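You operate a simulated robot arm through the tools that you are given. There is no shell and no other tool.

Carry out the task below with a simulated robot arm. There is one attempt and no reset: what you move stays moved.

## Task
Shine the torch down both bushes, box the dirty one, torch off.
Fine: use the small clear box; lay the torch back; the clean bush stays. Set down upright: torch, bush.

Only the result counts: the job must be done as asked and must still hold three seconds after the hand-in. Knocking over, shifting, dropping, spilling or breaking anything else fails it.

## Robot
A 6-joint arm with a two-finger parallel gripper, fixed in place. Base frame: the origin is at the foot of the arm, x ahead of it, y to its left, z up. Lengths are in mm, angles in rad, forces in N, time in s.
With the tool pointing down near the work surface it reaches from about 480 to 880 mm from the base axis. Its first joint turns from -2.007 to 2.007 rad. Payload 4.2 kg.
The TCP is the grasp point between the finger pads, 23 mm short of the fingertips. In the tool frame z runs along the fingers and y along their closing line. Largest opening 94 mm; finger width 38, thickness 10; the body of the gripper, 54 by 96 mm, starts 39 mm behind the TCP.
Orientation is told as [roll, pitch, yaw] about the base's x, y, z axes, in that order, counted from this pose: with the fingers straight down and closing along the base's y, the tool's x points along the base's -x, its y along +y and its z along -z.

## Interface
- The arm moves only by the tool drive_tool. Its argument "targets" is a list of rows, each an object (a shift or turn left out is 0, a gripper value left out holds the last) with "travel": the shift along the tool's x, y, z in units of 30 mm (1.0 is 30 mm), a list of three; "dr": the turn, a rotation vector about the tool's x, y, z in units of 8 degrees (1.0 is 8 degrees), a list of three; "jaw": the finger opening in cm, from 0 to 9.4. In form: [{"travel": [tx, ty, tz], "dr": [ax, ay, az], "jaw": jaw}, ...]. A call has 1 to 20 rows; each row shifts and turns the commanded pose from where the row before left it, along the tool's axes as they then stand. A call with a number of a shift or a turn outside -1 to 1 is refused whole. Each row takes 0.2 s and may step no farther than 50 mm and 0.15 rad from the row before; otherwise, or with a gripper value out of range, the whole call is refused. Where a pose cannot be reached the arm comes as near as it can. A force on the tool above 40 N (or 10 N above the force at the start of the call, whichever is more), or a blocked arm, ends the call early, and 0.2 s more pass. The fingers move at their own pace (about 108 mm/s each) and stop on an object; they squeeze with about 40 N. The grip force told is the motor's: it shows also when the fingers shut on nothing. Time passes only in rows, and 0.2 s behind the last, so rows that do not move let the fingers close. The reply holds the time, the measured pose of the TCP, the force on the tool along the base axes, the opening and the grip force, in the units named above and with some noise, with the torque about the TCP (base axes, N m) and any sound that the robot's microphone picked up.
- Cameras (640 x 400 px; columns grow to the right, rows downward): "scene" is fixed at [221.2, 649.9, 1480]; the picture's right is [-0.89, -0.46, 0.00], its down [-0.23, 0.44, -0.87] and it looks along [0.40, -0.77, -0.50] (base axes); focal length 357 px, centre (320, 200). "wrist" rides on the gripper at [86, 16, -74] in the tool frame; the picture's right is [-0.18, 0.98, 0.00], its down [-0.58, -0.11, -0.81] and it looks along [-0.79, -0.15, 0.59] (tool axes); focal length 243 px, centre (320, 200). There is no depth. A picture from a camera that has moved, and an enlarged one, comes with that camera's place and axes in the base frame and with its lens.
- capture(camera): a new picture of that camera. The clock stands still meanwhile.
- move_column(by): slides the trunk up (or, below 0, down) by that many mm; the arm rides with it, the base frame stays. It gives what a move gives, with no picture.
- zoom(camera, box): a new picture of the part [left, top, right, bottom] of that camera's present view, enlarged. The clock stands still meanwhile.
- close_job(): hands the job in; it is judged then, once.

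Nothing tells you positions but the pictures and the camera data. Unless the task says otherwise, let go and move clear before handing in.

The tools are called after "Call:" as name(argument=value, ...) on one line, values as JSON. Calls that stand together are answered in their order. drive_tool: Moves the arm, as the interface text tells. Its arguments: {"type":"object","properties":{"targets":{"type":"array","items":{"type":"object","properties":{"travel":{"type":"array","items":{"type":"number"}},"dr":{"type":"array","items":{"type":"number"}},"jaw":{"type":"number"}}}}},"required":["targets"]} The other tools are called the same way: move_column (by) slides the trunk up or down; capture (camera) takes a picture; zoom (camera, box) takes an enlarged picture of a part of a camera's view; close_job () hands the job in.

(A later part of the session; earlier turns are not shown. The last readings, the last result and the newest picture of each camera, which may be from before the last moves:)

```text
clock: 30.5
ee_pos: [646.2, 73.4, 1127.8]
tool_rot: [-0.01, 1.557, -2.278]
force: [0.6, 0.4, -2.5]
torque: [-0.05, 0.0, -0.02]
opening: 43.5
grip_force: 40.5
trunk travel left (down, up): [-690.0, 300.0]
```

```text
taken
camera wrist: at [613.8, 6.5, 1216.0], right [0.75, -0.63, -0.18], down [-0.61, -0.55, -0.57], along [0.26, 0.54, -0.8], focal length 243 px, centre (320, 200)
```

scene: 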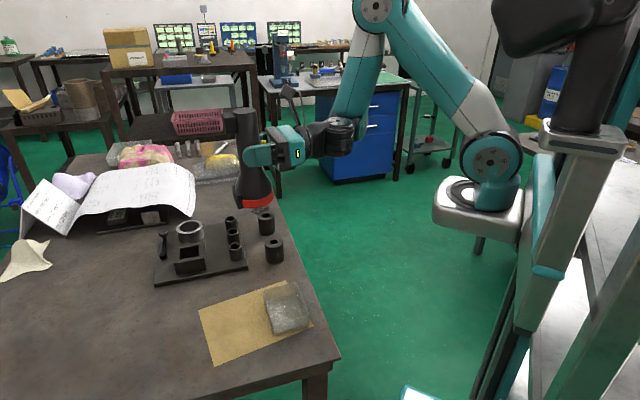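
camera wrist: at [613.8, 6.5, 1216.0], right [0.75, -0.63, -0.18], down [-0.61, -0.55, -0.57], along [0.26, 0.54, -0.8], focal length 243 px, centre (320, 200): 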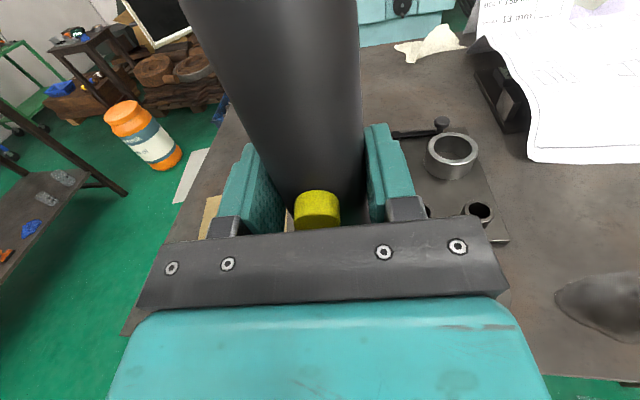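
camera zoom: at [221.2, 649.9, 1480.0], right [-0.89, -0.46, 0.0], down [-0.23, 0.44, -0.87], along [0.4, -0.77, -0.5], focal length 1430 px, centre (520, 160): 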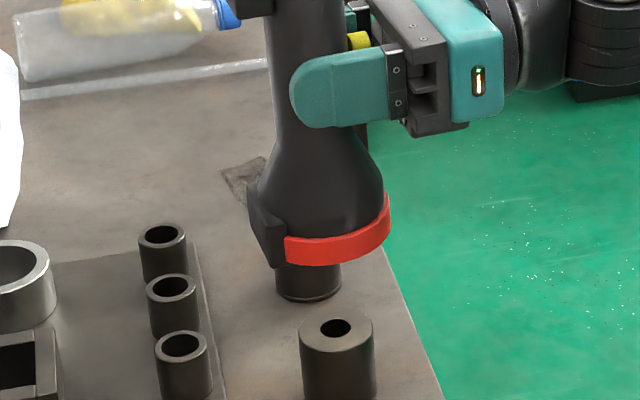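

Call:
zoom(camera="scene", box=[258, 232, 290, 252])

Call:
zoom(camera="scene", box=[230, 200, 310, 250])

```text
16.00 times, centred on (274, 242) of scene
camera zoom: at [221.2, 649.9, 1480.0], right [-0.89, -0.46, 0.0], down [-0.23, 0.44, -0.87], along [0.4, -0.77, -0.5], focal length 5718 px, centre (1056, -472)
```

zoom: 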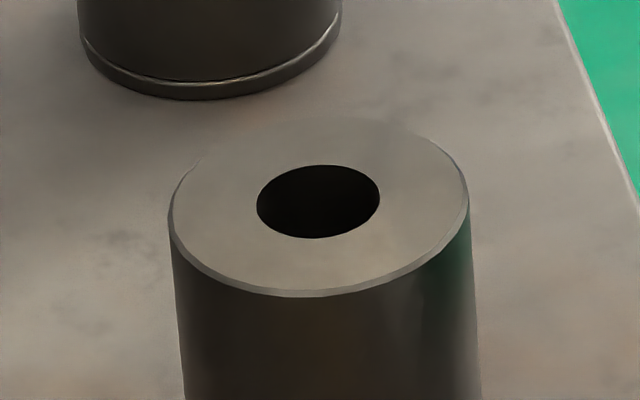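

```text
8.00 times, centred on (270, 225) of scene
camera zoom: at [221.2, 649.9, 1480.0], right [-0.89, -0.46, 0.0], down [-0.23, 0.44, -0.87], along [0.4, -0.77, -0.5], focal length 2859 px, centre (720, 0)
```

zoom: 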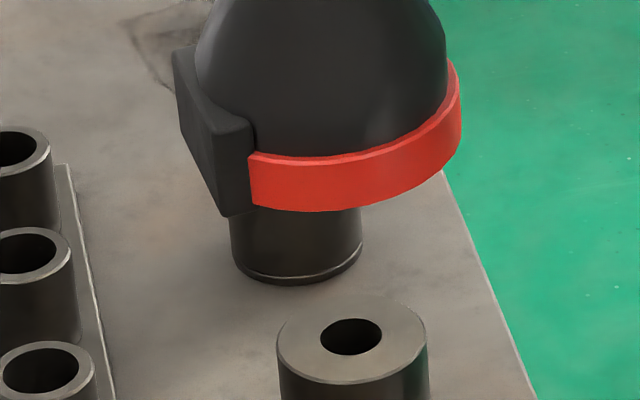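

The lens is centred above the near bush, but the lighting effect is ambiguous. I'll come a bit closer and compare.

Call:
move_column(by=-30)

Call:
zoom(camera="scene", box=[230, 200, 310, 250])

Call:
zoom(camera="scene", box=[258, 232, 290, 252])

```text
clock: 31.3
ee_pos: [647.4, 73.9, 1098.7]
tool_rot: [-0.01, 1.558, -2.281]
force: [0.0, 0.3, -2.5]
torque: [0.01, -0.03, 0.0]
opening: 43.4
grip_force: 40.2
trunk travel left (down, up): [-660.0, 330.0]
```

```text
8.00 times, centred on (270, 225) of scene
camera zoom: at [221.2, 649.9, 1480.0], right [-0.89, -0.46, 0.0], down [-0.23, 0.44, -0.87], along [0.4, -0.77, -0.5], focal length 2859 px, centre (720, 0)
```

zoom: 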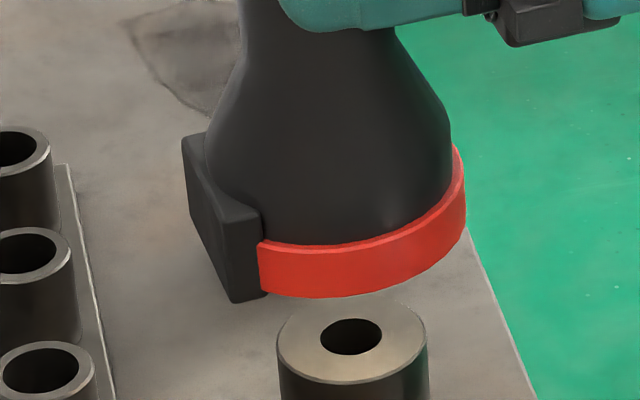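

```text
16.00 times, centred on (274, 242) of scene
camera zoom: at [221.2, 649.9, 1480.0], right [-0.89, -0.46, 0.0], down [-0.23, 0.44, -0.87], along [0.4, -0.77, -0.5], focal length 5718 px, centre (1056, -472)
```

zoom: 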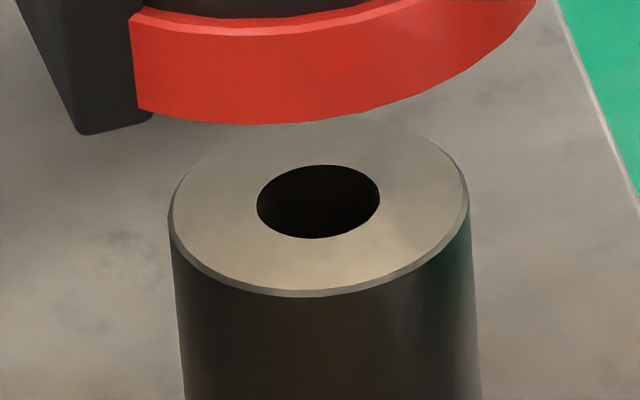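

The bush face is now clearly brighter and warmer, so the torch is on. The bore wall facing the scene camera needs light from the camera side, so I'll shift the torch toward that camera and tilt it.

Call:
drive_tool(targets=[{"travel": [1, 0, 0]}, {"travel": [1, -0.6, 0]}, {"travel": [0, -0.8, 0]}, {"travel": [0, -0.9, 0]}, {}])

```text
clock: 32.5
ee_pos: [597.5, 119.2, 1158.7]
tool_rot: [-0.02, 1.559, -2.289]
force: [0.2, 0.2, -2.8]
torque: [0.01, 0.02, -0.02]
opening: 43.3
grip_force: 40.6
trunk travel left (down, up): [-660.0, 330.0]
```

Call:
drive_tool(targets=[{"dr": [0, 0, -1]}, {"dr": [0, 0, -1]}, {"dr": [0, 0, -1]}, {}])

Call:
zoom(camera="scene", box=[190, 160, 350, 260])

Call:
capture(camera="wrist")

```text
clock: 33.5
ee_pos: [596.7, 119.1, 1158.7]
tool_rot: [1.536, 1.151, -0.727]
force: [0.1, -0.9, -3.0]
torque: [0.01, 0.05, 0.0]
opening: 43.1
grip_force: 40.2
trunk travel left (down, up): [-660.0, 330.0]
```

```text
4.00 times, centred on (270, 210) of scene
camera zoom: at [221.2, 649.9, 1480.0], right [-0.89, -0.46, 0.0], down [-0.23, 0.44, -0.87], along [0.4, -0.77, -0.5], focal length 1430 px, centre (520, 160)
```

zoom: 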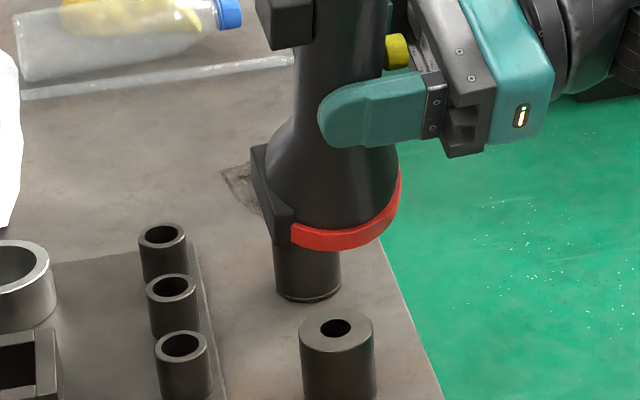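

```text
taken
camera wrist: at [534.2, 75.1, 1245.3], right [0.75, -0.62, 0.23], down [-0.42, -0.71, -0.56], along [0.52, 0.32, -0.79], focal length 243 px, centre (320, 200)
```

wrist: 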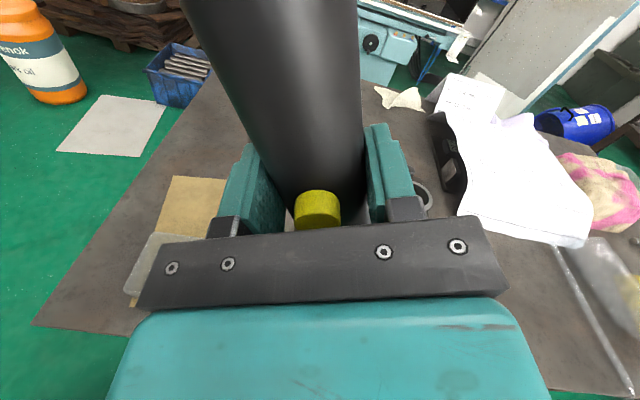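

Call:
move_column(by=-45)

Call:
zoom(camera="scene", box=[230, 200, 310, 250])

Call:
zoom(camera="scene", box=[266, 237, 282, 247])

```text
clock: 34.4
ee_pos: [596.8, 118.3, 1113.6]
tool_rot: [1.536, 1.152, -0.729]
force: [0.4, 0.1, -2.8]
torque: [0.03, 0.08, -0.02]
opening: 43.4
grip_force: 40.0
trunk travel left (down, up): [-615.0, 375.0]
```

```text
8.00 times, centred on (270, 225) of scene
camera zoom: at [221.2, 649.9, 1480.0], right [-0.89, -0.46, 0.0], down [-0.23, 0.44, -0.87], along [0.4, -0.77, -0.5], focal length 2859 px, centre (720, 0)
```

zoom: 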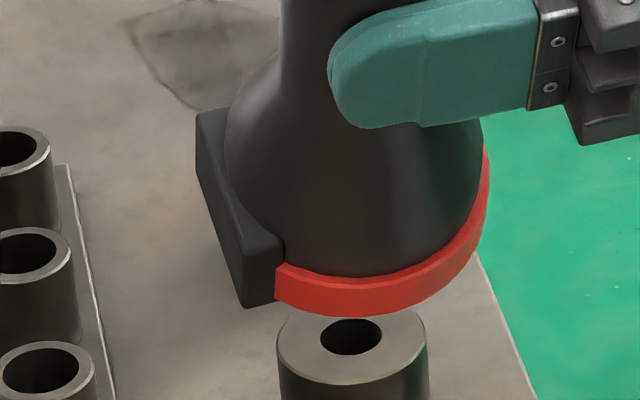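

```text
16.00 times, centred on (274, 242) of scene
camera zoom: at [221.2, 649.9, 1480.0], right [-0.89, -0.46, 0.0], down [-0.23, 0.44, -0.87], along [0.4, -0.77, -0.5], focal length 5718 px, centre (1056, -472)
```

zoom: 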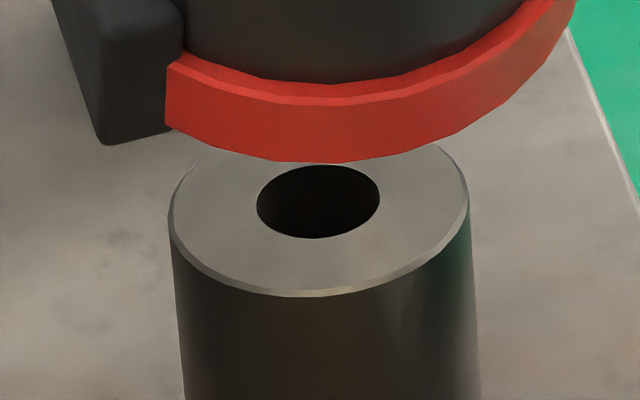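

Call:
drive_tool(targets=[{"travel": [-0.5, 0, 0]}, {"travel": [-0.5, 0, 0]}, {}])

Call:
zoom(camera="scene", box=[230, 200, 310, 250])

Call:
zoom(camera="scene", box=[266, 237, 282, 247])

```text
clock: 35.1
ee_pos: [605.2, 110.8, 1086.9]
tool_rot: [1.537, 1.154, -0.729]
force: [-0.5, -1.1, -3.3]
torque: [-0.03, 0.01, 0.01]
opening: 43.1
grip_force: 40.0
trunk travel left (down, up): [-615.0, 375.0]
```

```text
8.00 times, centred on (270, 225) of scene
camera zoom: at [221.2, 649.9, 1480.0], right [-0.89, -0.46, 0.0], down [-0.23, 0.44, -0.87], along [0.4, -0.77, -0.5], focal length 2859 px, centre (720, 0)
```

zoom: 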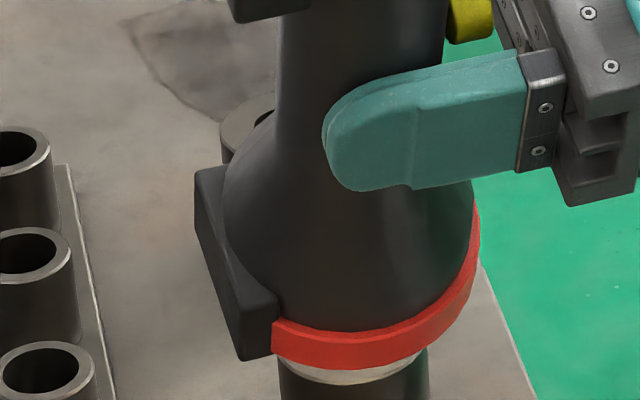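

```text
16.00 times, centred on (274, 242) of scene
camera zoom: at [221.2, 649.9, 1480.0], right [-0.89, -0.46, 0.0], down [-0.23, 0.44, -0.87], along [0.4, -0.77, -0.5], focal length 5718 px, centre (1056, -472)
```

zoom: 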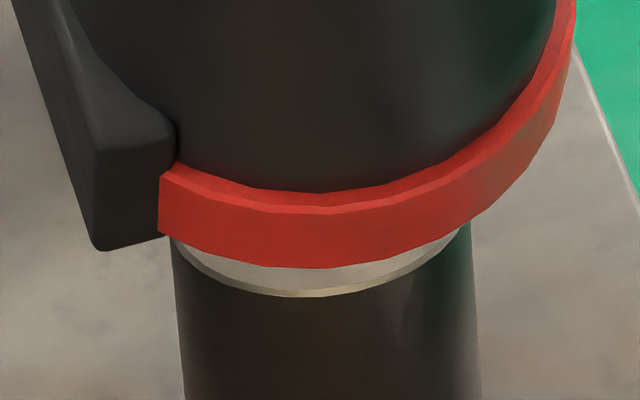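

The light is weak and works only at short range, and this tilt hides the bore behind the head. I'll back out and tilt the torch sideways to the view instead.

Call:
drive_tool(targets=[{"travel": [1, 0, 0]}, {"travel": [1, 0, 0]}, {"dr": [0, 0, 1]}, {"dr": [0, 0, 1]}, {"dr": [0, 0, 1]}, {"dr": [0, -1, 0]}, {"dr": [0, -1, 0]}, {"dr": [0, -1, 0]}, {}])

```text
clock: 37.1
ee_pos: [586.7, 127.0, 1141.6]
tool_rot: [-0.001, 1.135, -2.269]
force: [0.8, -0.2, -3.1]
torque: [0.03, -0.02, -0.01]
opening: 43.7
grip_force: 39.7
trunk travel left (down, up): [-615.0, 375.0]
```

Call:
drive_tool(targets=[{"travel": [0.09, 0.8, 0.69]}, {"travel": [0.09, 0.8, 0.69]}, {"travel": [0.09, 0.8, 0.69]}, {}])

Call:
zoom(camera="scene", box=[230, 200, 310, 250])

Call:
capture(camera="wrist")

```text
clock: 38.1
ee_pos: [680.5, 126.5, 1122.3]
tool_rot: [-0.001, 1.138, -2.27]
force: [-0.1, -0.1, -3.2]
torque: [0.0, -0.02, 0.02]
opening: 43.4
grip_force: 40.0
trunk travel left (down, up): [-615.0, 375.0]
```

```text
8.00 times, centred on (270, 225) of scene
camera zoom: at [221.2, 649.9, 1480.0], right [-0.89, -0.46, 0.0], down [-0.23, 0.44, -0.87], along [0.4, -0.77, -0.5], focal length 2859 px, centre (720, 0)
```

zoom: 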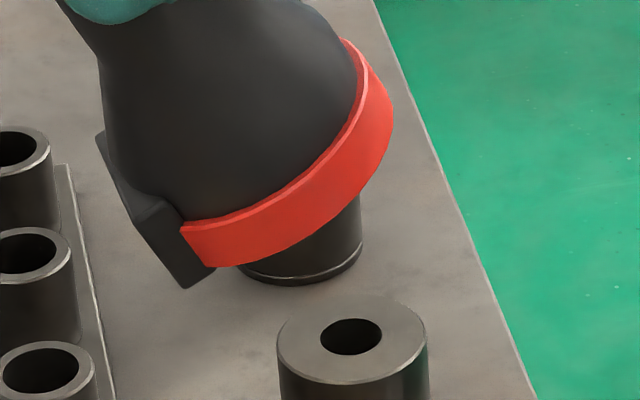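

```text
taken
camera wrist: at [672.7, 92.1, 1232.3], right [0.7, -0.69, -0.17], down [-0.71, -0.68, -0.19], along [0.02, 0.25, -0.97], focal length 243 px, centre (320, 200)
```

wrist: 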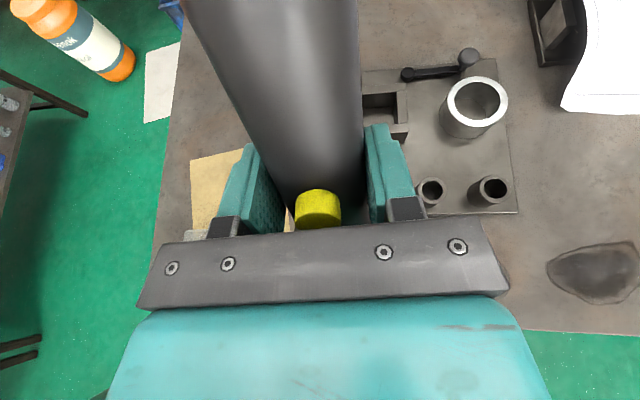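

Call:
move_column(by=-38)

Call:
zoom(camera="scene", box=[230, 200, 310, 250])

Call:
zoom(camera="scene", box=[266, 237, 282, 247])

```text
clock: 39.0
ee_pos: [681.2, 127.1, 1084.2]
tool_rot: [0.0, 1.137, -2.27]
force: [-0.6, 0.1, -2.3]
torque: [0.0, 0.0, -0.03]
opening: 43.2
grip_force: 39.8
trunk travel left (down, up): [-577.0, 413.0]
```

```text
8.00 times, centred on (270, 225) of scene
camera zoom: at [221.2, 649.9, 1480.0], right [-0.89, -0.46, 0.0], down [-0.23, 0.44, -0.87], along [0.4, -0.77, -0.5], focal length 2859 px, centre (720, 0)
```

zoom: 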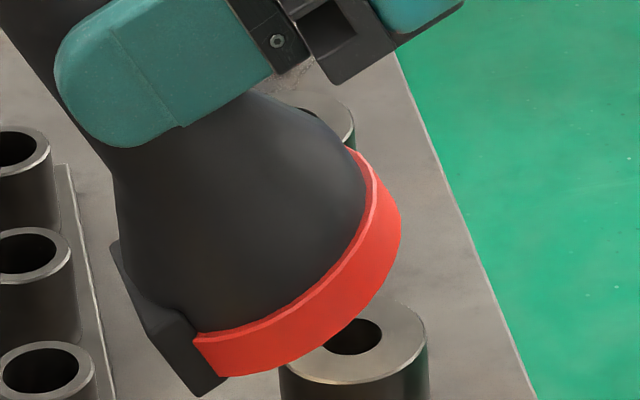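

```text
16.00 times, centred on (274, 242) of scene
camera zoom: at [221.2, 649.9, 1480.0], right [-0.89, -0.46, 0.0], down [-0.23, 0.44, -0.87], along [0.4, -0.77, -0.5], focal length 5718 px, centre (1056, -472)
```

zoom: 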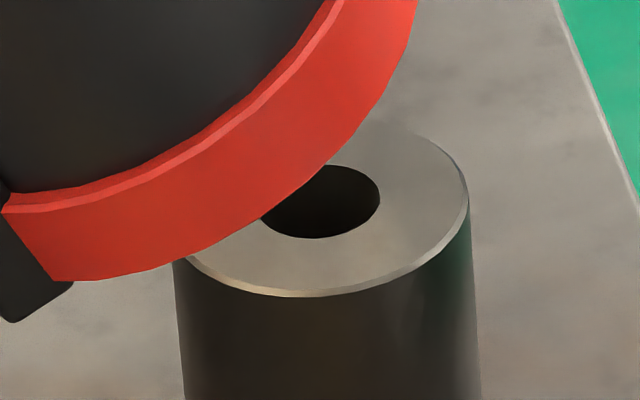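

The bore still shows nothing, because at this angle light and sight line don't overlap. I'll try once more with the torch vertical and the lens offset toward the scene camera, so the far bore wall gets real light.

Call:
drive_tool(targets=[{"travel": [1, 0, 0]}, {"travel": [1, 0, 0]}, {"dr": [0, 1, 0]}, {"dr": [0, 1, 0]}, {"dr": [0, 1, 0]}, {}])

```text
clock: 40.4
ee_pos: [695.5, 147.1, 1140.3]
tool_rot: [-0.016, 1.56, -2.285]
force: [-0.7, 0.1, -3.2]
torque: [0.01, 0.0, -0.02]
opening: 43.0
grip_force: 40.5
trunk travel left (down, up): [-577.0, 413.0]
```

Call:
drive_tool(targets=[{"travel": [0, -0.04, -0.93]}, {"travel": [0, -0.04, -0.93]}, {"travel": [0, -0.04, -0.93]}, {"travel": [-0.63, 0, 0]}, {"travel": [-0.64, 0, 0]}, {}])

Call:
zoom(camera="scene", box=[230, 200, 310, 250])

Call:
zoom(camera="scene", box=[266, 237, 282, 247])

```text
clock: 41.8
ee_pos: [637.5, 82.5, 1102.0]
tool_rot: [-0.016, 1.555, -2.285]
force: [0.3, 0.4, -3.8]
torque: [-0.07, 0.02, 0.02]
opening: 42.9
grip_force: 40.4
trunk travel left (down, up): [-577.0, 413.0]
```

```text
8.00 times, centred on (270, 225) of scene
camera zoom: at [221.2, 649.9, 1480.0], right [-0.89, -0.46, 0.0], down [-0.23, 0.44, -0.87], along [0.4, -0.77, -0.5], focal length 2859 px, centre (720, 0)
```

zoom: 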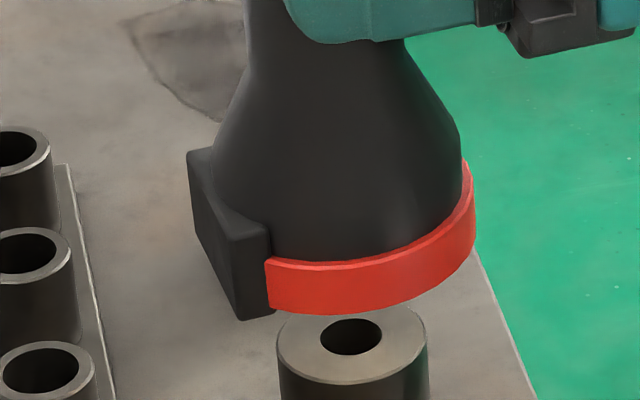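

```text
16.00 times, centred on (274, 242) of scene
camera zoom: at [221.2, 649.9, 1480.0], right [-0.89, -0.46, 0.0], down [-0.23, 0.44, -0.87], along [0.4, -0.77, -0.5], focal length 5718 px, centre (1056, -472)
```

zoom: 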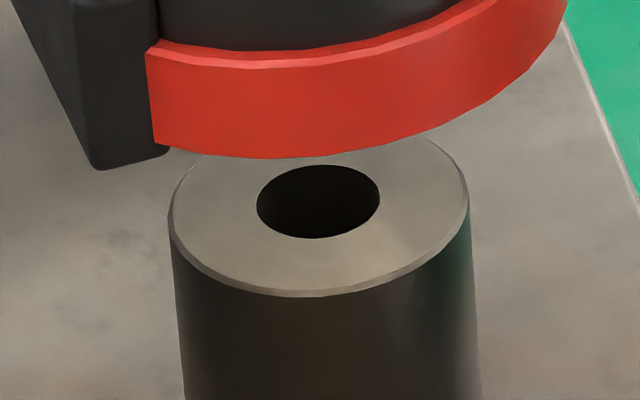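

Call:
drive_tool(targets=[{"travel": [0.2, 0.83, -0.073]}, {"travel": [0, 0.83, -0.073]}, {"travel": [0, 0.83, -0.073]}, {"travel": [0, 0.83, -0.073]}, {"travel": [-0.2, 0.83, -0.073]}, {}])

Call:
zoom(camera="scene", box=[230, 190, 310, 240])

Call:
zoom(camera="scene", box=[258, 210, 274, 220])

Call:
capture(camera="wrist")

```text
clock: 43.2
ee_pos: [727.7, -4.4, 1101.6]
tool_rot: [-0.026, 1.558, -2.297]
force: [-0.6, -0.2, -3.0]
torque: [0.02, 0.0, 0.0]
opening: 43.4
grip_force: 40.4
trunk travel left (down, up): [-577.0, 413.0]
```

```text
8.00 times, centred on (270, 215) of scene
camera zoom: at [221.2, 649.9, 1480.0], right [-0.89, -0.46, 0.0], down [-0.23, 0.44, -0.87], along [0.4, -0.77, -0.5], focal length 2859 px, centre (720, 80)
```

zoom: 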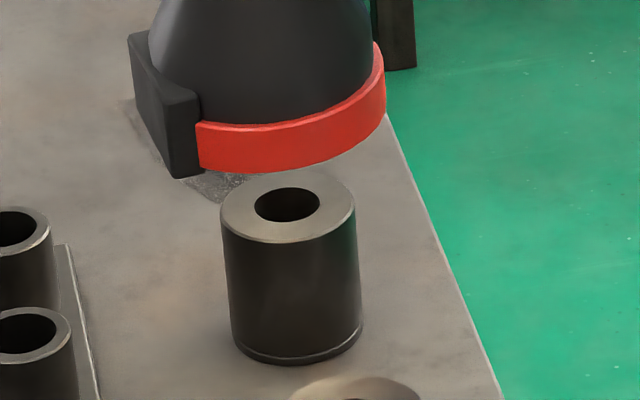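

```text
16.00 times, centred on (266, 215) of scene
camera zoom: at [221.2, 649.9, 1480.0], right [-0.89, -0.46, 0.0], down [-0.23, 0.44, -0.87], along [0.4, -0.77, -0.5], focal length 5718 px, centre (1184, -40)
```

zoom: 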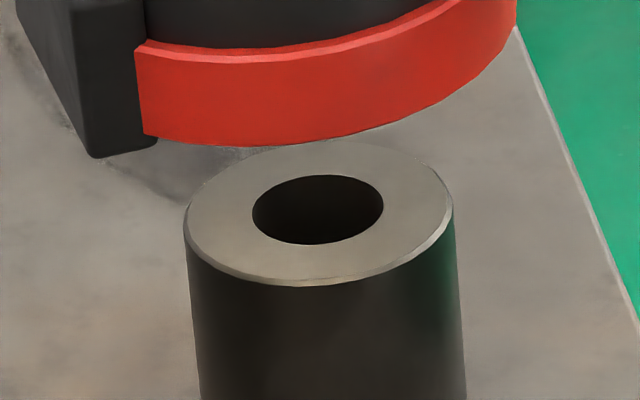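

```text
taken
camera wrist: at [693.8, -72.8, 1189.3], right [0.75, -0.63, -0.18], down [-0.61, -0.55, -0.57], along [0.26, 0.54, -0.8], focal length 243 px, centre (320, 200)
```

wrist: 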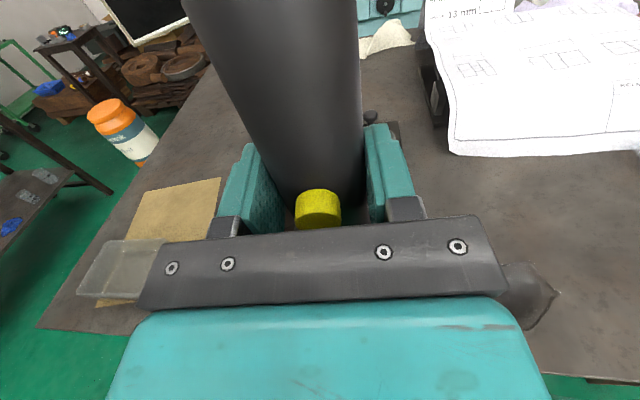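

Interesting: with the torch over the far bush, the near bush's top also looks lit, so the beam is wide. I'll take a closer look at that.

Call:
zoom(camera="scene", box=[258, 232, 290, 252])

Call:
zoom(camera="scene", box=[262, 212, 270, 217])

```text
16.00 times, centred on (274, 242) of scene
camera zoom: at [221.2, 649.9, 1480.0], right [-0.89, -0.46, 0.0], down [-0.23, 0.44, -0.87], along [0.4, -0.77, -0.5], focal length 5718 px, centre (1056, -472)
```

zoom: 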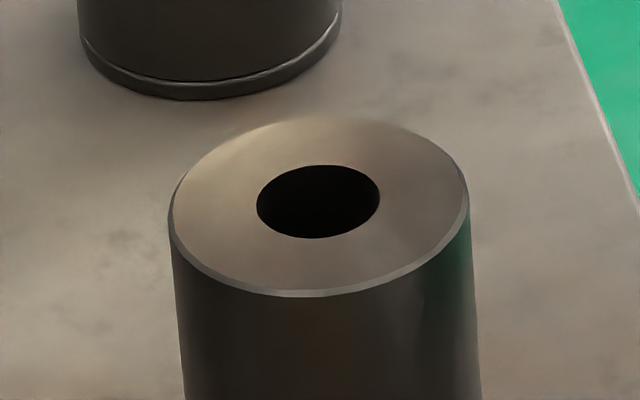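

```text
16.00 times, centred on (266, 214) of scene
camera zoom: at [221.2, 649.9, 1480.0], right [-0.89, -0.46, 0.0], down [-0.23, 0.44, -0.87], along [0.4, -0.77, -0.5], focal length 5718 px, centre (1184, -32)
```

zoom: 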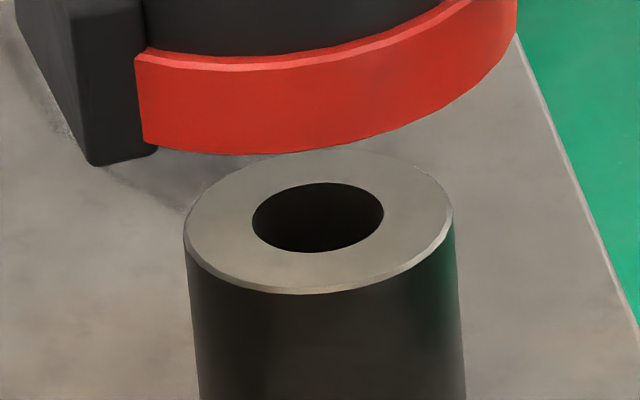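

The torch is lit but dim, and neither camera can look steeply into a bore with this side grip. I'll stand the torch on its head on free table and re-grip it from above by the tail, so the wrist camera looks down alongside the beam.

Call:
drive_tool(targets=[{"travel": [0.8, 0, 0]}, {"travel": [0.8, 0, 0]}, {"travel": [0, -0.9, 0.904]}, {"travel": [0, -0.9, 0.904]}, {"travel": [0, -0.9, 0.904]}, {"travel": [0, -0.9, 0.904]}, {"travel": [0, -0.9, 0.904]}, {"travel": [0, -0.9, 0.904]}, {"travel": [0, -0.9, 0.904]}, {"travel": [0, -0.9, 0.904]}, {"travel": [0, -0.9, 0.904]}, {}])

Call:
capture(camera="scene")

Call:
capture(camera="wrist")

```text
clock: 45.8
ee_pos: [697.5, 337.0, 1146.9]
tool_rot: [0.198, 1.557, -2.069]
force: [0.2, -1.3, -2.2]
torque: [-0.03, 0.01, 0.02]
opening: 43.4
grip_force: 39.9
trunk travel left (down, up): [-577.0, 413.0]
```

```text
taken
```

scene: 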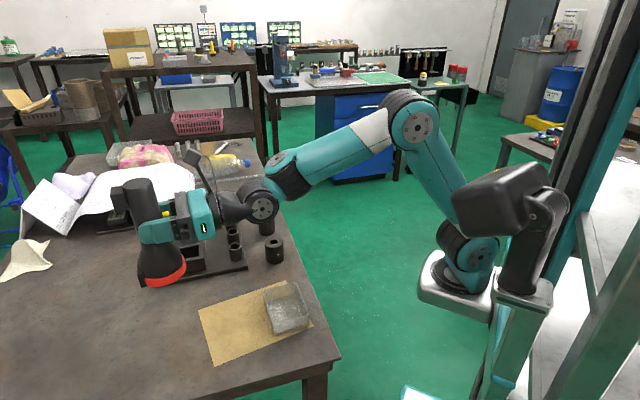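

```text
taken
camera wrist: at [664.2, 270.6, 1234.7], right [0.75, -0.63, -0.18], down [-0.6, -0.56, -0.57], along [0.26, 0.54, -0.8], focal length 243 px, centre (320, 200)
```

wrist: 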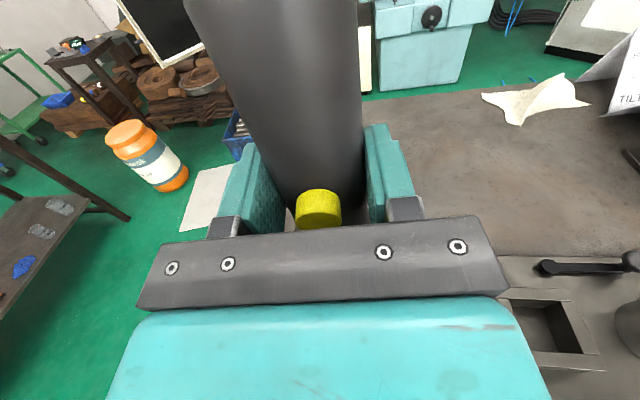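

Call:
drive_tool(targets=[{"travel": [0, 0.2, 0.3], "dr": [0, 0.1, 0]}, {"travel": [-1, 0, 0]}, {"travel": [-1, 0, 0]}, {"travel": [-1, 0, 0]}, {"travel": [-0.9, 0, 0]}, {}])

Call:
zoom(camera="scene", box=[100, 170, 356, 330])

```text
clock: 47.2
ee_pos: [708.5, 342.0, 1030.3]
tool_rot: [-3.017, 1.57, 0.999]
force: [0.1, -0.8, -3.1]
torque: [-0.06, -0.03, -0.03]
opening: 43.1
grip_force: 39.0
trunk travel left (down, up): [-577.0, 413.0]
```

```text
2.50 times, centred on (228, 250) of scene
camera zoom: at [221.2, 649.9, 1480.0], right [-0.89, -0.46, 0.0], down [-0.23, 0.44, -0.87], along [0.4, -0.77, -0.5], focal length 894 px, centre (550, 75)
```

zoom: 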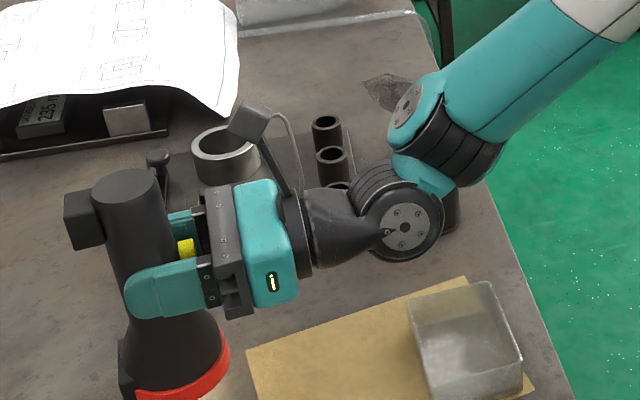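

Call:
drive_tool(targets=[{"travel": [-0.4, 0, 0]}, {"travel": [-0.2, 0, 0]}, {}])

Call:
zoom(camera="scene", box=[100, 210, 260, 310])

Call:
zoom(camera="scene", box=[200, 230, 330, 311])

```text
clock: 48.0
ee_pos: [707.4, 342.9, 1011.1]
tool_rot: [-2.274, 1.568, 1.74]
force: [-0.9, -0.8, -3.3]
torque: [-0.06, 0.01, 0.04]
opening: 42.9
grip_force: 39.8
trunk travel left (down, up): [-577.0, 413.0]
```

```text
4.00 times, centred on (180, 260) of scene
camera zoom: at [221.2, 649.9, 1480.0], right [-0.89, -0.46, 0.0], down [-0.23, 0.44, -0.87], along [0.4, -0.77, -0.5], focal length 1430 px, centre (880, -40)
```

zoom: 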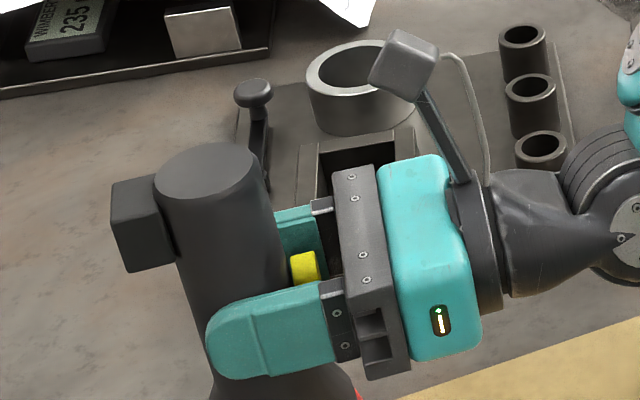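

```text
4.92 times, centred on (265, 270) of scene
camera zoom: at [221.2, 649.9, 1480.0], right [-0.89, -0.46, 0.0], down [-0.23, 0.44, -0.87], along [0.4, -0.77, -0.5], focal length 1760 px, centre (591, -147)
```

zoom: 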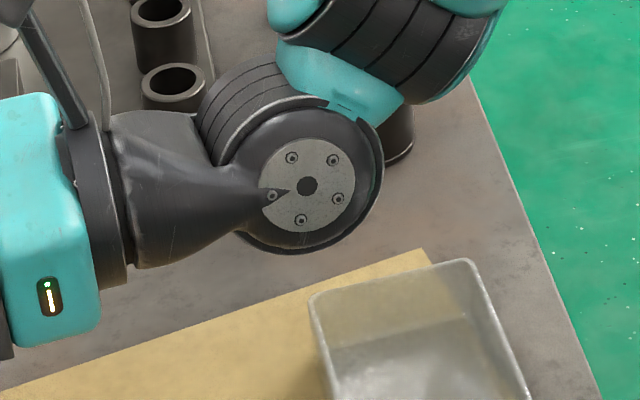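

Call:
drive_tool(targets=[{"travel": [-0.08, 0, 0]}, {"travel": [-0.08, 0, 0]}, {}])

Call:
zoom(camera="scene", box=[110, 260, 238, 340])

```text
clock: 48.8
ee_pos: [708.0, 341.3, 1009.3]
tool_rot: [-3.127, 1.569, 0.888]
force: [-1.4, -0.2, 6.2]
torque: [0.23, -0.21, 0.1]
opening: 43.0
grip_force: 40.3
trunk travel left (down, up): [-577.0, 413.0]
```

```text
5.00 times, centred on (174, 300) of scene
camera zoom: at [221.2, 649.9, 1480.0], right [-0.89, -0.46, 0.0], down [-0.23, 0.44, -0.87], along [0.4, -0.77, -0.5], focal length 1787 px, centre (1050, -300)
```

zoom: 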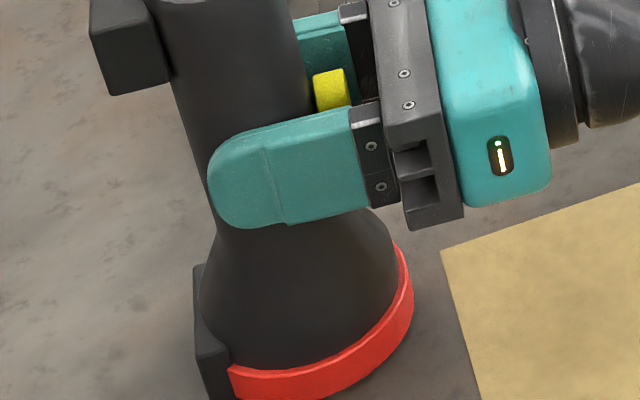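

The head touched down (contact at the foot side). I'll ease the press, then open gently and back out toward the robot.

Call:
drive_tool(targets=[{"travel": [0.04, 0, 0]}, {"jaw": 4.6}, {"jaw": 5.2}, {"jaw": 6.5}, {"jaw": 8.0}, {}])

Call:
zoom(camera="scene", box=[100, 210, 260, 310])

Call:
capture(camera="wrist")

```text
clock: 50.2
ee_pos: [708.0, 341.7, 1007.6]
tool_rot: [-2.934, 1.569, 1.082]
force: [0.4, 0.0, 1.2]
torque: [-0.02, 0.0, -0.03]
opening: 79.8
grip_force: 0.0
trunk travel left (down, up): [-577.0, 413.0]
```

```text
4.00 times, centred on (180, 260) of scene
camera zoom: at [221.2, 649.9, 1480.0], right [-0.89, -0.46, 0.0], down [-0.23, 0.44, -0.87], along [0.4, -0.77, -0.5], focal length 1430 px, centre (880, -40)
```

zoom: 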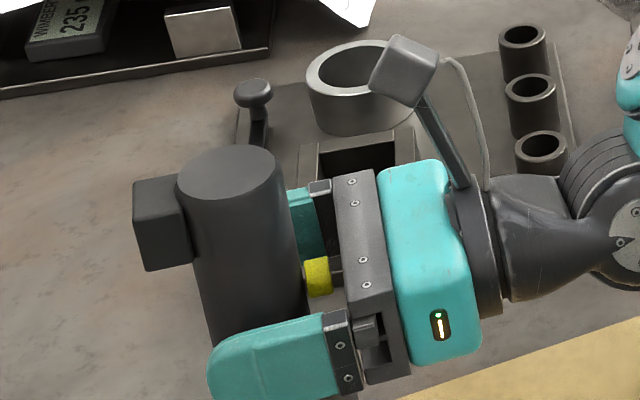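

```text
taken
camera wrist: at [673.6, 274.4, 1094.5], right [0.75, -0.63, -0.18], down [-0.6, -0.55, -0.58], along [0.27, 0.55, -0.79], focal length 243 px, centre (320, 200)
```

wrist: 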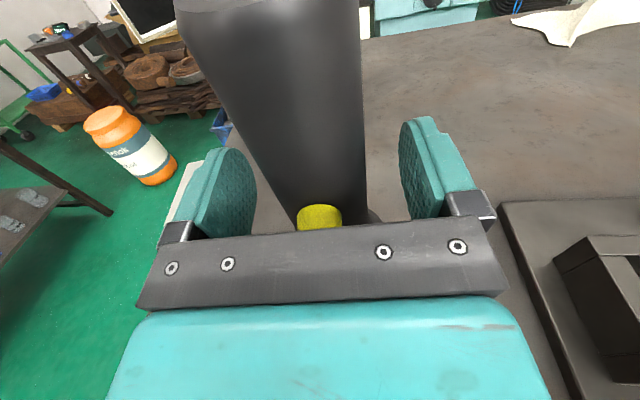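

The torch stands steadily on ring and foot, leaning about 3° toward the robot. I'll back the hand straight out, rise, then swing to tool-down.

Call:
drive_tool(targets=[{"travel": [0, 0, -0.5], "jaw": 9.4}, {"travel": [0, 0, -1]}, {"travel": [0, 0, -1]}, {"travel": [0, 0, -0.7]}, {}])

Call:
zoom(camera="scene", box=[100, 210, 260, 310])

```text
clock: 51.4
ee_pos: [648.0, 267.9, 1007.6]
tool_rot: [2.968, 1.571, 0.702]
force: [-0.3, 0.4, -0.4]
torque: [0.0, 0.0, 0.0]
opening: 94.0
grip_force: 0.1
trunk travel left (down, up): [-577.0, 413.0]
```

```text
4.00 times, centred on (180, 260) of scene
camera zoom: at [221.2, 649.9, 1480.0], right [-0.89, -0.46, 0.0], down [-0.23, 0.44, -0.87], along [0.4, -0.77, -0.5], focal length 1430 px, centre (880, -40)
```

zoom: 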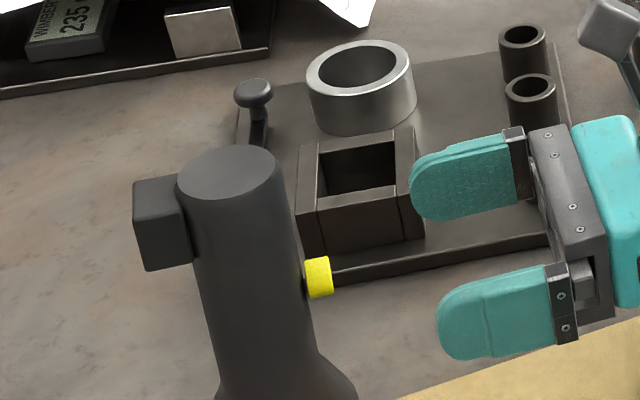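

Call:
move_column(by=200)

Call:
drive_tool(targets=[{"dr": [0, -1, 0]}, {"dr": [0, -1, 0]}, {"dr": [0, -1, 0]}, {"dr": [0, -1, 0]}, {"dr": [0, -1, 0]}, {"dr": [0, -1, 0]}, {"dr": [0, -1, 0]}, {"dr": [0, -1, 0]}, {"dr": [0, -1, 0]}, {"dr": [0, -1, 0]}, {"dr": [0, -1, 0]}, {"dr": [0, -0.25, 0]}, {}])

```text
clock: 53.5
ee_pos: [648.1, 266.7, 1206.1]
tool_rot: [-2.652, 1.57, 1.361]
force: [-0.3, -0.1, -0.1]
torque: [-0.01, 0.02, -0.02]
opening: 94.1
grip_force: 0.0
trunk travel left (down, up): [-777.0, 213.0]
```

```text
clock: 56.3
ee_pos: [650.7, 262.1, 1206.4]
tool_rot: [0.0, 0.0, -2.269]
force: [-0.4, -0.2, 0.0]
torque: [0.0, -0.04, 0.03]
opening: 93.8
grip_force: 0.1
out of reach, approached as far as the arm can: row 8
trunk travel left (down, up): [-777.0, 213.0]
```

Now I'll turn the hand by 180° so the camera is on the button side (yaw about +50°).

Call:
drive_tool(targets=[{"dr": [0, 0, -1]}, {"dr": [0, 0, -1]}, {"dr": [0, 0, -1]}, {"dr": [0, 0, -1]}, {"dr": [0, 0, -1]}, {"dr": [0, 0, -1]}, {"dr": [0, 0, -1]}, {"dr": [0, 0, -1]}, {"dr": [0, 0, -1]}, {"dr": [0, 0, -1]}, {"dr": [0, 0, -1]}, {"dr": [0, 0, -1]}, {"dr": [0, 0, -1]}, {"dr": [0, 0, -1]}, {"dr": [0, 0, -1]}, {"dr": [0, 0, -1]}, {"dr": [0, 0, -1]}, {"dr": [0, 0, -1]}, {"dr": [0, 0, -1]}, {"dr": [0, 0, -1]}])

Call:
drive_tool(targets=[{"dr": [0, 0, -1]}, {"dr": [0, 0, -1]}, {"dr": [0, 0, -0.5]}, {}])

Call:
capture(camera="wrist")

Call:
capture(camera="scene")

```text
clock: 60.5
ee_pos: [650.4, 262.2, 1204.6]
tool_rot: [-0.001, 0.001, 0.524]
force: [-0.2, 0.2, 0.0]
torque: [0.0, 0.02, 0.01]
opening: 93.8
grip_force: 0.1
trunk travel left (down, up): [-777.0, 213.0]
```

```text
clock: 61.5
ee_pos: [650.3, 261.4, 1204.5]
tool_rot: [0.001, -0.001, 0.876]
force: [0.3, -0.4, -1.0]
torque: [-0.01, -0.03, 0.03]
opening: 94.0
grip_force: 0.1
trunk travel left (down, up): [-777.0, 213.0]
```

```text
taken
camera wrist: at [583.5, 205.8, 1280.0], right [-0.64, 0.77, 0.0], down [0.46, 0.38, 0.81], along [0.62, 0.51, -0.59], focal length 243 px, centre (320, 200)
```

wrist: 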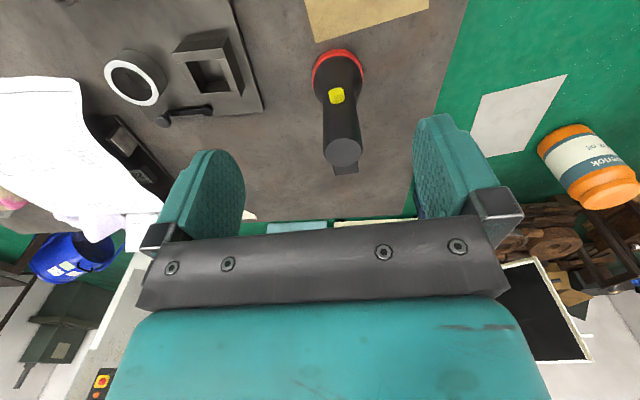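

```text
taken
```

scene: 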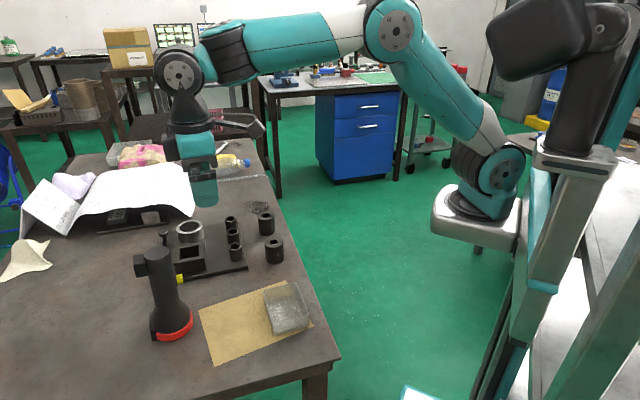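

Call:
drive_tool(targets=[{"travel": [-0.8, 0.05, 0]}, {"travel": [-0.8, 0.05, 0]}, {"travel": [-0.8, 0.05, 0]}, {"travel": [-0.8, 0.04, 0]}, {"travel": [0, 0, 1]}, {"travel": [0, 0, 1]}, {"travel": [0, 0, 0.8]}, {}])

Call:
capture(camera="wrist")

Call:
zoom(camera="scene", box=[80, 190, 272, 310])

```text
clock: 63.3
ee_pos: [696.6, 323.6, 1120.4]
tool_rot: [-0.001, 0.0, 0.871]
force: [0.3, -0.2, -0.8]
torque: [0.01, -0.02, -0.02]
opening: 93.9
grip_force: 0.1
out of reach, approached as far as the arm can: row 4
trunk travel left (down, up): [-777.0, 213.0]
```

```text
taken
camera wrist: at [629.1, 268.8, 1193.7], right [-0.63, 0.77, 0.0], down [0.46, 0.38, 0.81], along [0.62, 0.51, -0.59], focal length 243 px, centre (320, 200)
```

wrist: 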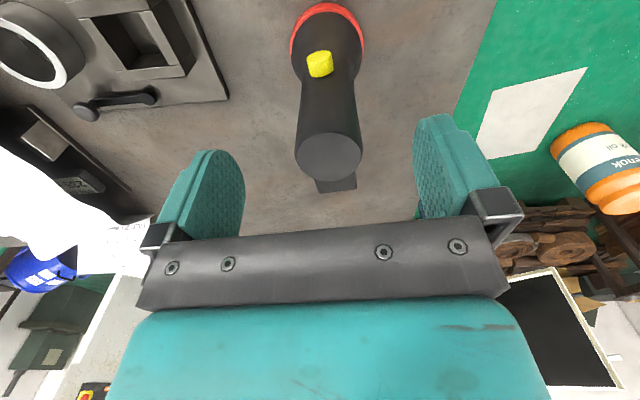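

```text
3.33 times, centred on (176, 250) of scene
camera zoom: at [221.2, 649.9, 1480.0], right [-0.89, -0.46, 0.0], down [-0.23, 0.44, -0.87], along [0.4, -0.77, -0.5], focal length 1191 px, centre (800, 33)
```

zoom: 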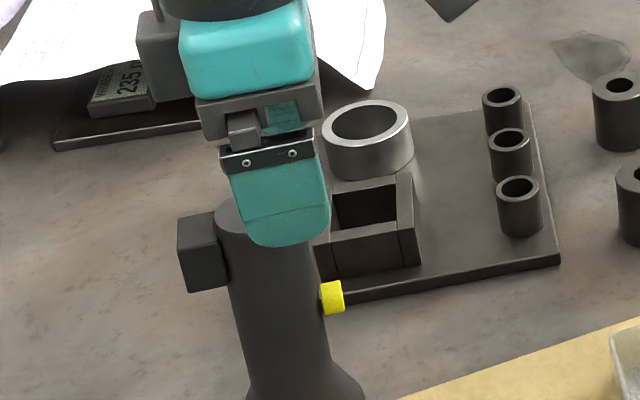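

Call:
drive_tool(targets=[{"travel": [-0.62, 0.08, 0.1]}, {}])

Call:
zoom(camera="wrist", box=[200, 50, 440, 200])

```text
clock: 63.9
ee_pos: [705.3, 340.3, 1117.1]
tool_rot: [0.0, -0.001, 0.875]
force: [-0.5, -1.0, -0.3]
torque: [0.0, -0.02, 0.01]
opening: 93.9
grip_force: 0.0
trunk travel left (down, up): [-777.0, 213.0]
```

```text
2.67 times, centred on (320, 125) of wrist
camera zoom: at [638.5, 285.1, 1191.5], right [-0.63, 0.77, 0.0], down [0.46, 0.38, 0.81], along [0.62, 0.51, -0.59], focal length 647 px, centre (320, 400)
```

zoom: 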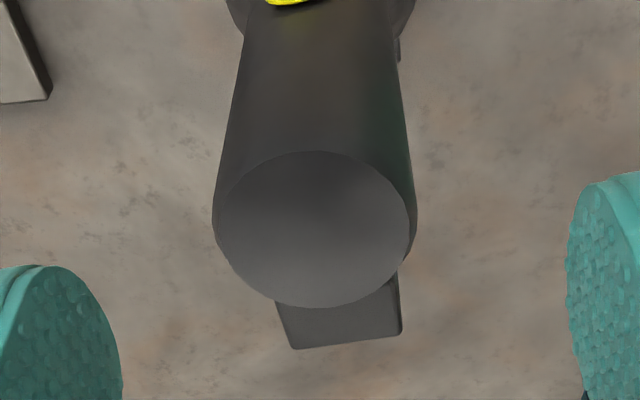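

The tail is centred between the open fingers, so I'll descend and grip it.

Call:
drive_tool(targets=[{"travel": [0, 0, 1]}, {"travel": [0, 0, 0.8]}, {"travel": [0, 0, 0.3]}, {}])

Call:
zoom(camera="scene", box=[80, 190, 272, 310])

```text
clock: 64.9
ee_pos: [705.8, 341.1, 1051.8]
tool_rot: [0.0, 0.0, 0.875]
force: [-0.3, 0.1, 0.1]
torque: [-0.01, -0.01, 0.0]
opening: 94.1
grip_force: 0.1
trunk travel left (down, up): [-777.0, 213.0]
```

```text
3.33 times, centred on (176, 250) of scene
camera zoom: at [221.2, 649.9, 1480.0], right [-0.89, -0.46, 0.0], down [-0.23, 0.44, -0.87], along [0.4, -0.77, -0.5], focal length 1191 px, centre (800, 33)
```

zoom: 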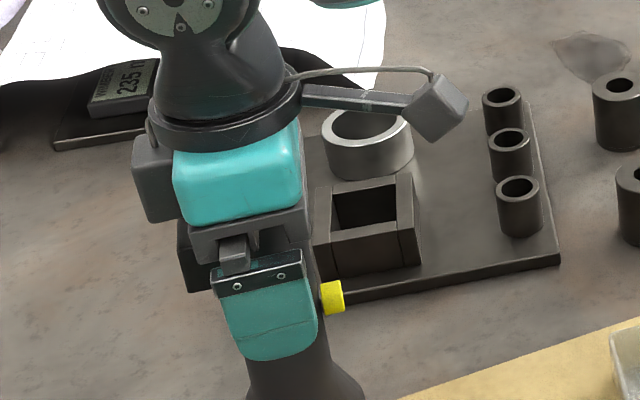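

Call:
drive_tool(targets=[{"jaw": 5.5}, {"jaw": 4.5}, {"jaw": 3.5}, {}, {}])

Call:
drive_tool(targets=[{"travel": [0, 0, -0.2]}, {"travel": [0, 0, -0.6]}, {"travel": [0.3, 0, -1]}, {"travel": [0.6, 0, -1]}, {}])

Call:
capture(camera="wrist")

Call:
capture(camera="scene")

```text
clock: 66.1
ee_pos: [706.6, 339.8, 1052.6]
tool_rot: [0.0, -0.002, 0.872]
force: [0.2, -0.5, -0.3]
torque: [-0.18, -0.06, 0.03]
opening: 43.4
grip_force: 39.8
trunk travel left (down, up): [-777.0, 213.0]
```

```text
clock: 67.3
ee_pos: [688.8, 320.0, 1137.8]
tool_rot: [-0.001, 0.001, 0.872]
force: [0.3, 0.4, -2.4]
torque: [-0.01, -0.01, -0.01]
opening: 43.4
grip_force: 39.6
trunk travel left (down, up): [-777.0, 213.0]
```

```text
taken
camera wrist: at [621.6, 264.1, 1212.1], right [-0.63, 0.77, 0.0], down [0.46, 0.38, 0.81], along [0.62, 0.51, -0.59], focal length 243 px, centre (320, 200)
```

wrist: 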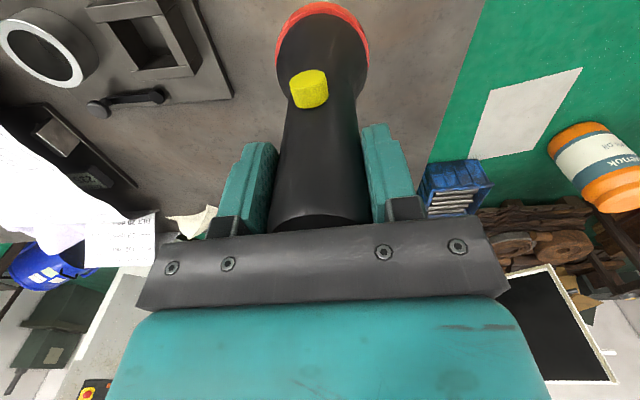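

```text
taken
```

scene: 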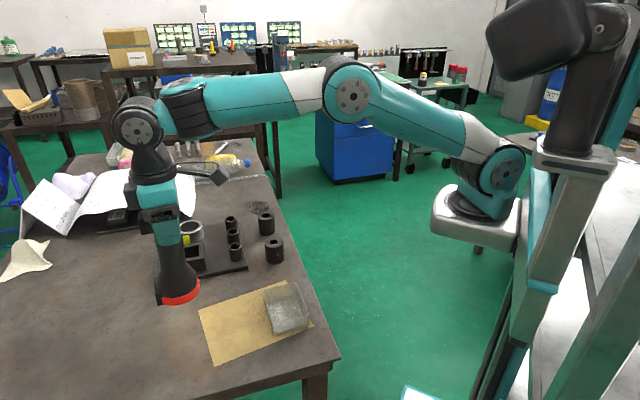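

The torch is now held along the fingers, pointing down. I see no light pool, so before going on I'll tilt the lens toward the scene camera and check whether it's really lit.

Call:
drive_tool(targets=[{"travel": [1, -0.05, -0.35]}, {"travel": [1, -0.05, -0.35]}, {"travel": [1, -0.05, -0.35]}, {"travel": [1, -0.05, -0.35]}, {"travel": [1, -0.05, -0.35]}, {"travel": [1, -0.05, -0.35]}, {"travel": [1, -0.05, -0.35]}, {"dr": [-1, 0, 0]}, {"dr": [-1, 0, 0]}, {"dr": [-1, 0, 0]}, {"dr": [-1, 0, 0]}, {"dr": [-1, 0, 0]}, {"dr": [-1, 0, 0]}, {"dr": [-1, 0, 0]}, {}])

Call:
capture(camera="scene")

Call:
capture(camera="wrist")

```text
clock: 70.5
ee_pos: [531.8, 154.2, 1178.0]
tool_rot: [0.974, -0.002, 0.869]
force: [0.4, 0.3, -3.1]
torque: [-0.12, -0.1, -0.03]
opening: 43.4
grip_force: 40.4
out of reach, approached as far as the arm can: row 13, 14
trunk travel left (down, up): [-777.0, 213.0]
```

```text
taken
```

scene: 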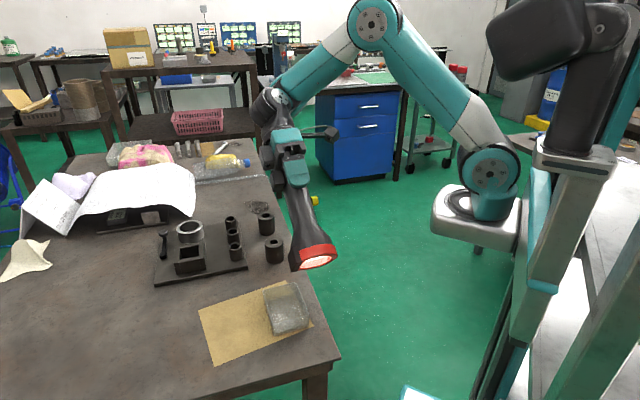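

```text
taken
camera wrist: at [516.4, 53.9, 1233.0], right [-0.3, 0.5, 0.81], down [0.93, -0.03, 0.36], along [0.2, 0.87, -0.45], focal length 243 px, centre (320, 200)
```

wrist: 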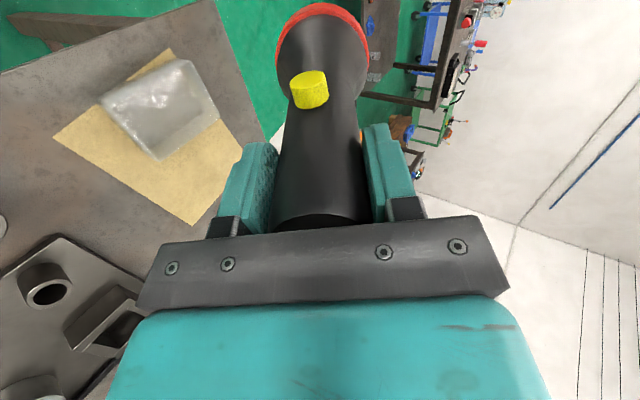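

Call:
zoom(camera="scene", box=[270, 220, 366, 280])

Call:
zoom(camera="scene", box=[200, 230, 360, 330])

```text
6.67 times, centred on (318, 250) of scene
camera zoom: at [221.2, 649.9, 1480.0], right [-0.89, -0.46, 0.0], down [-0.23, 0.44, -0.87], along [0.4, -0.77, -0.5], focal length 2383 px, centre (333, -133)
```

zoom: 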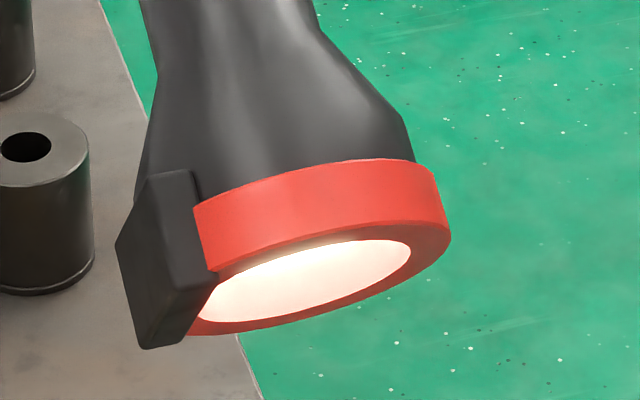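

```text
4.00 times, centred on (280, 280) of scene
camera zoom: at [221.2, 649.9, 1480.0], right [-0.89, -0.46, 0.0], down [-0.23, 0.44, -0.87], along [0.4, -0.77, -0.5], focal length 1430 px, centre (480, -120)
```

zoom: 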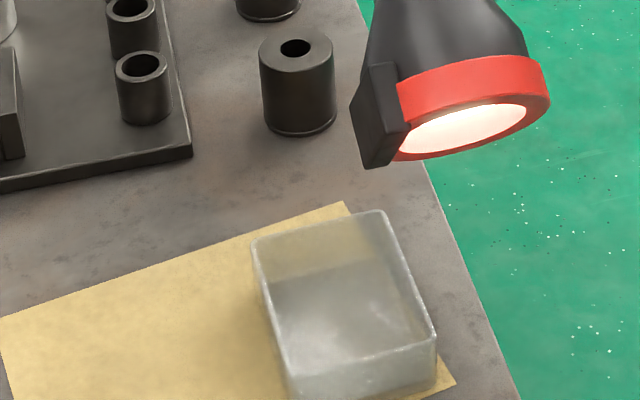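

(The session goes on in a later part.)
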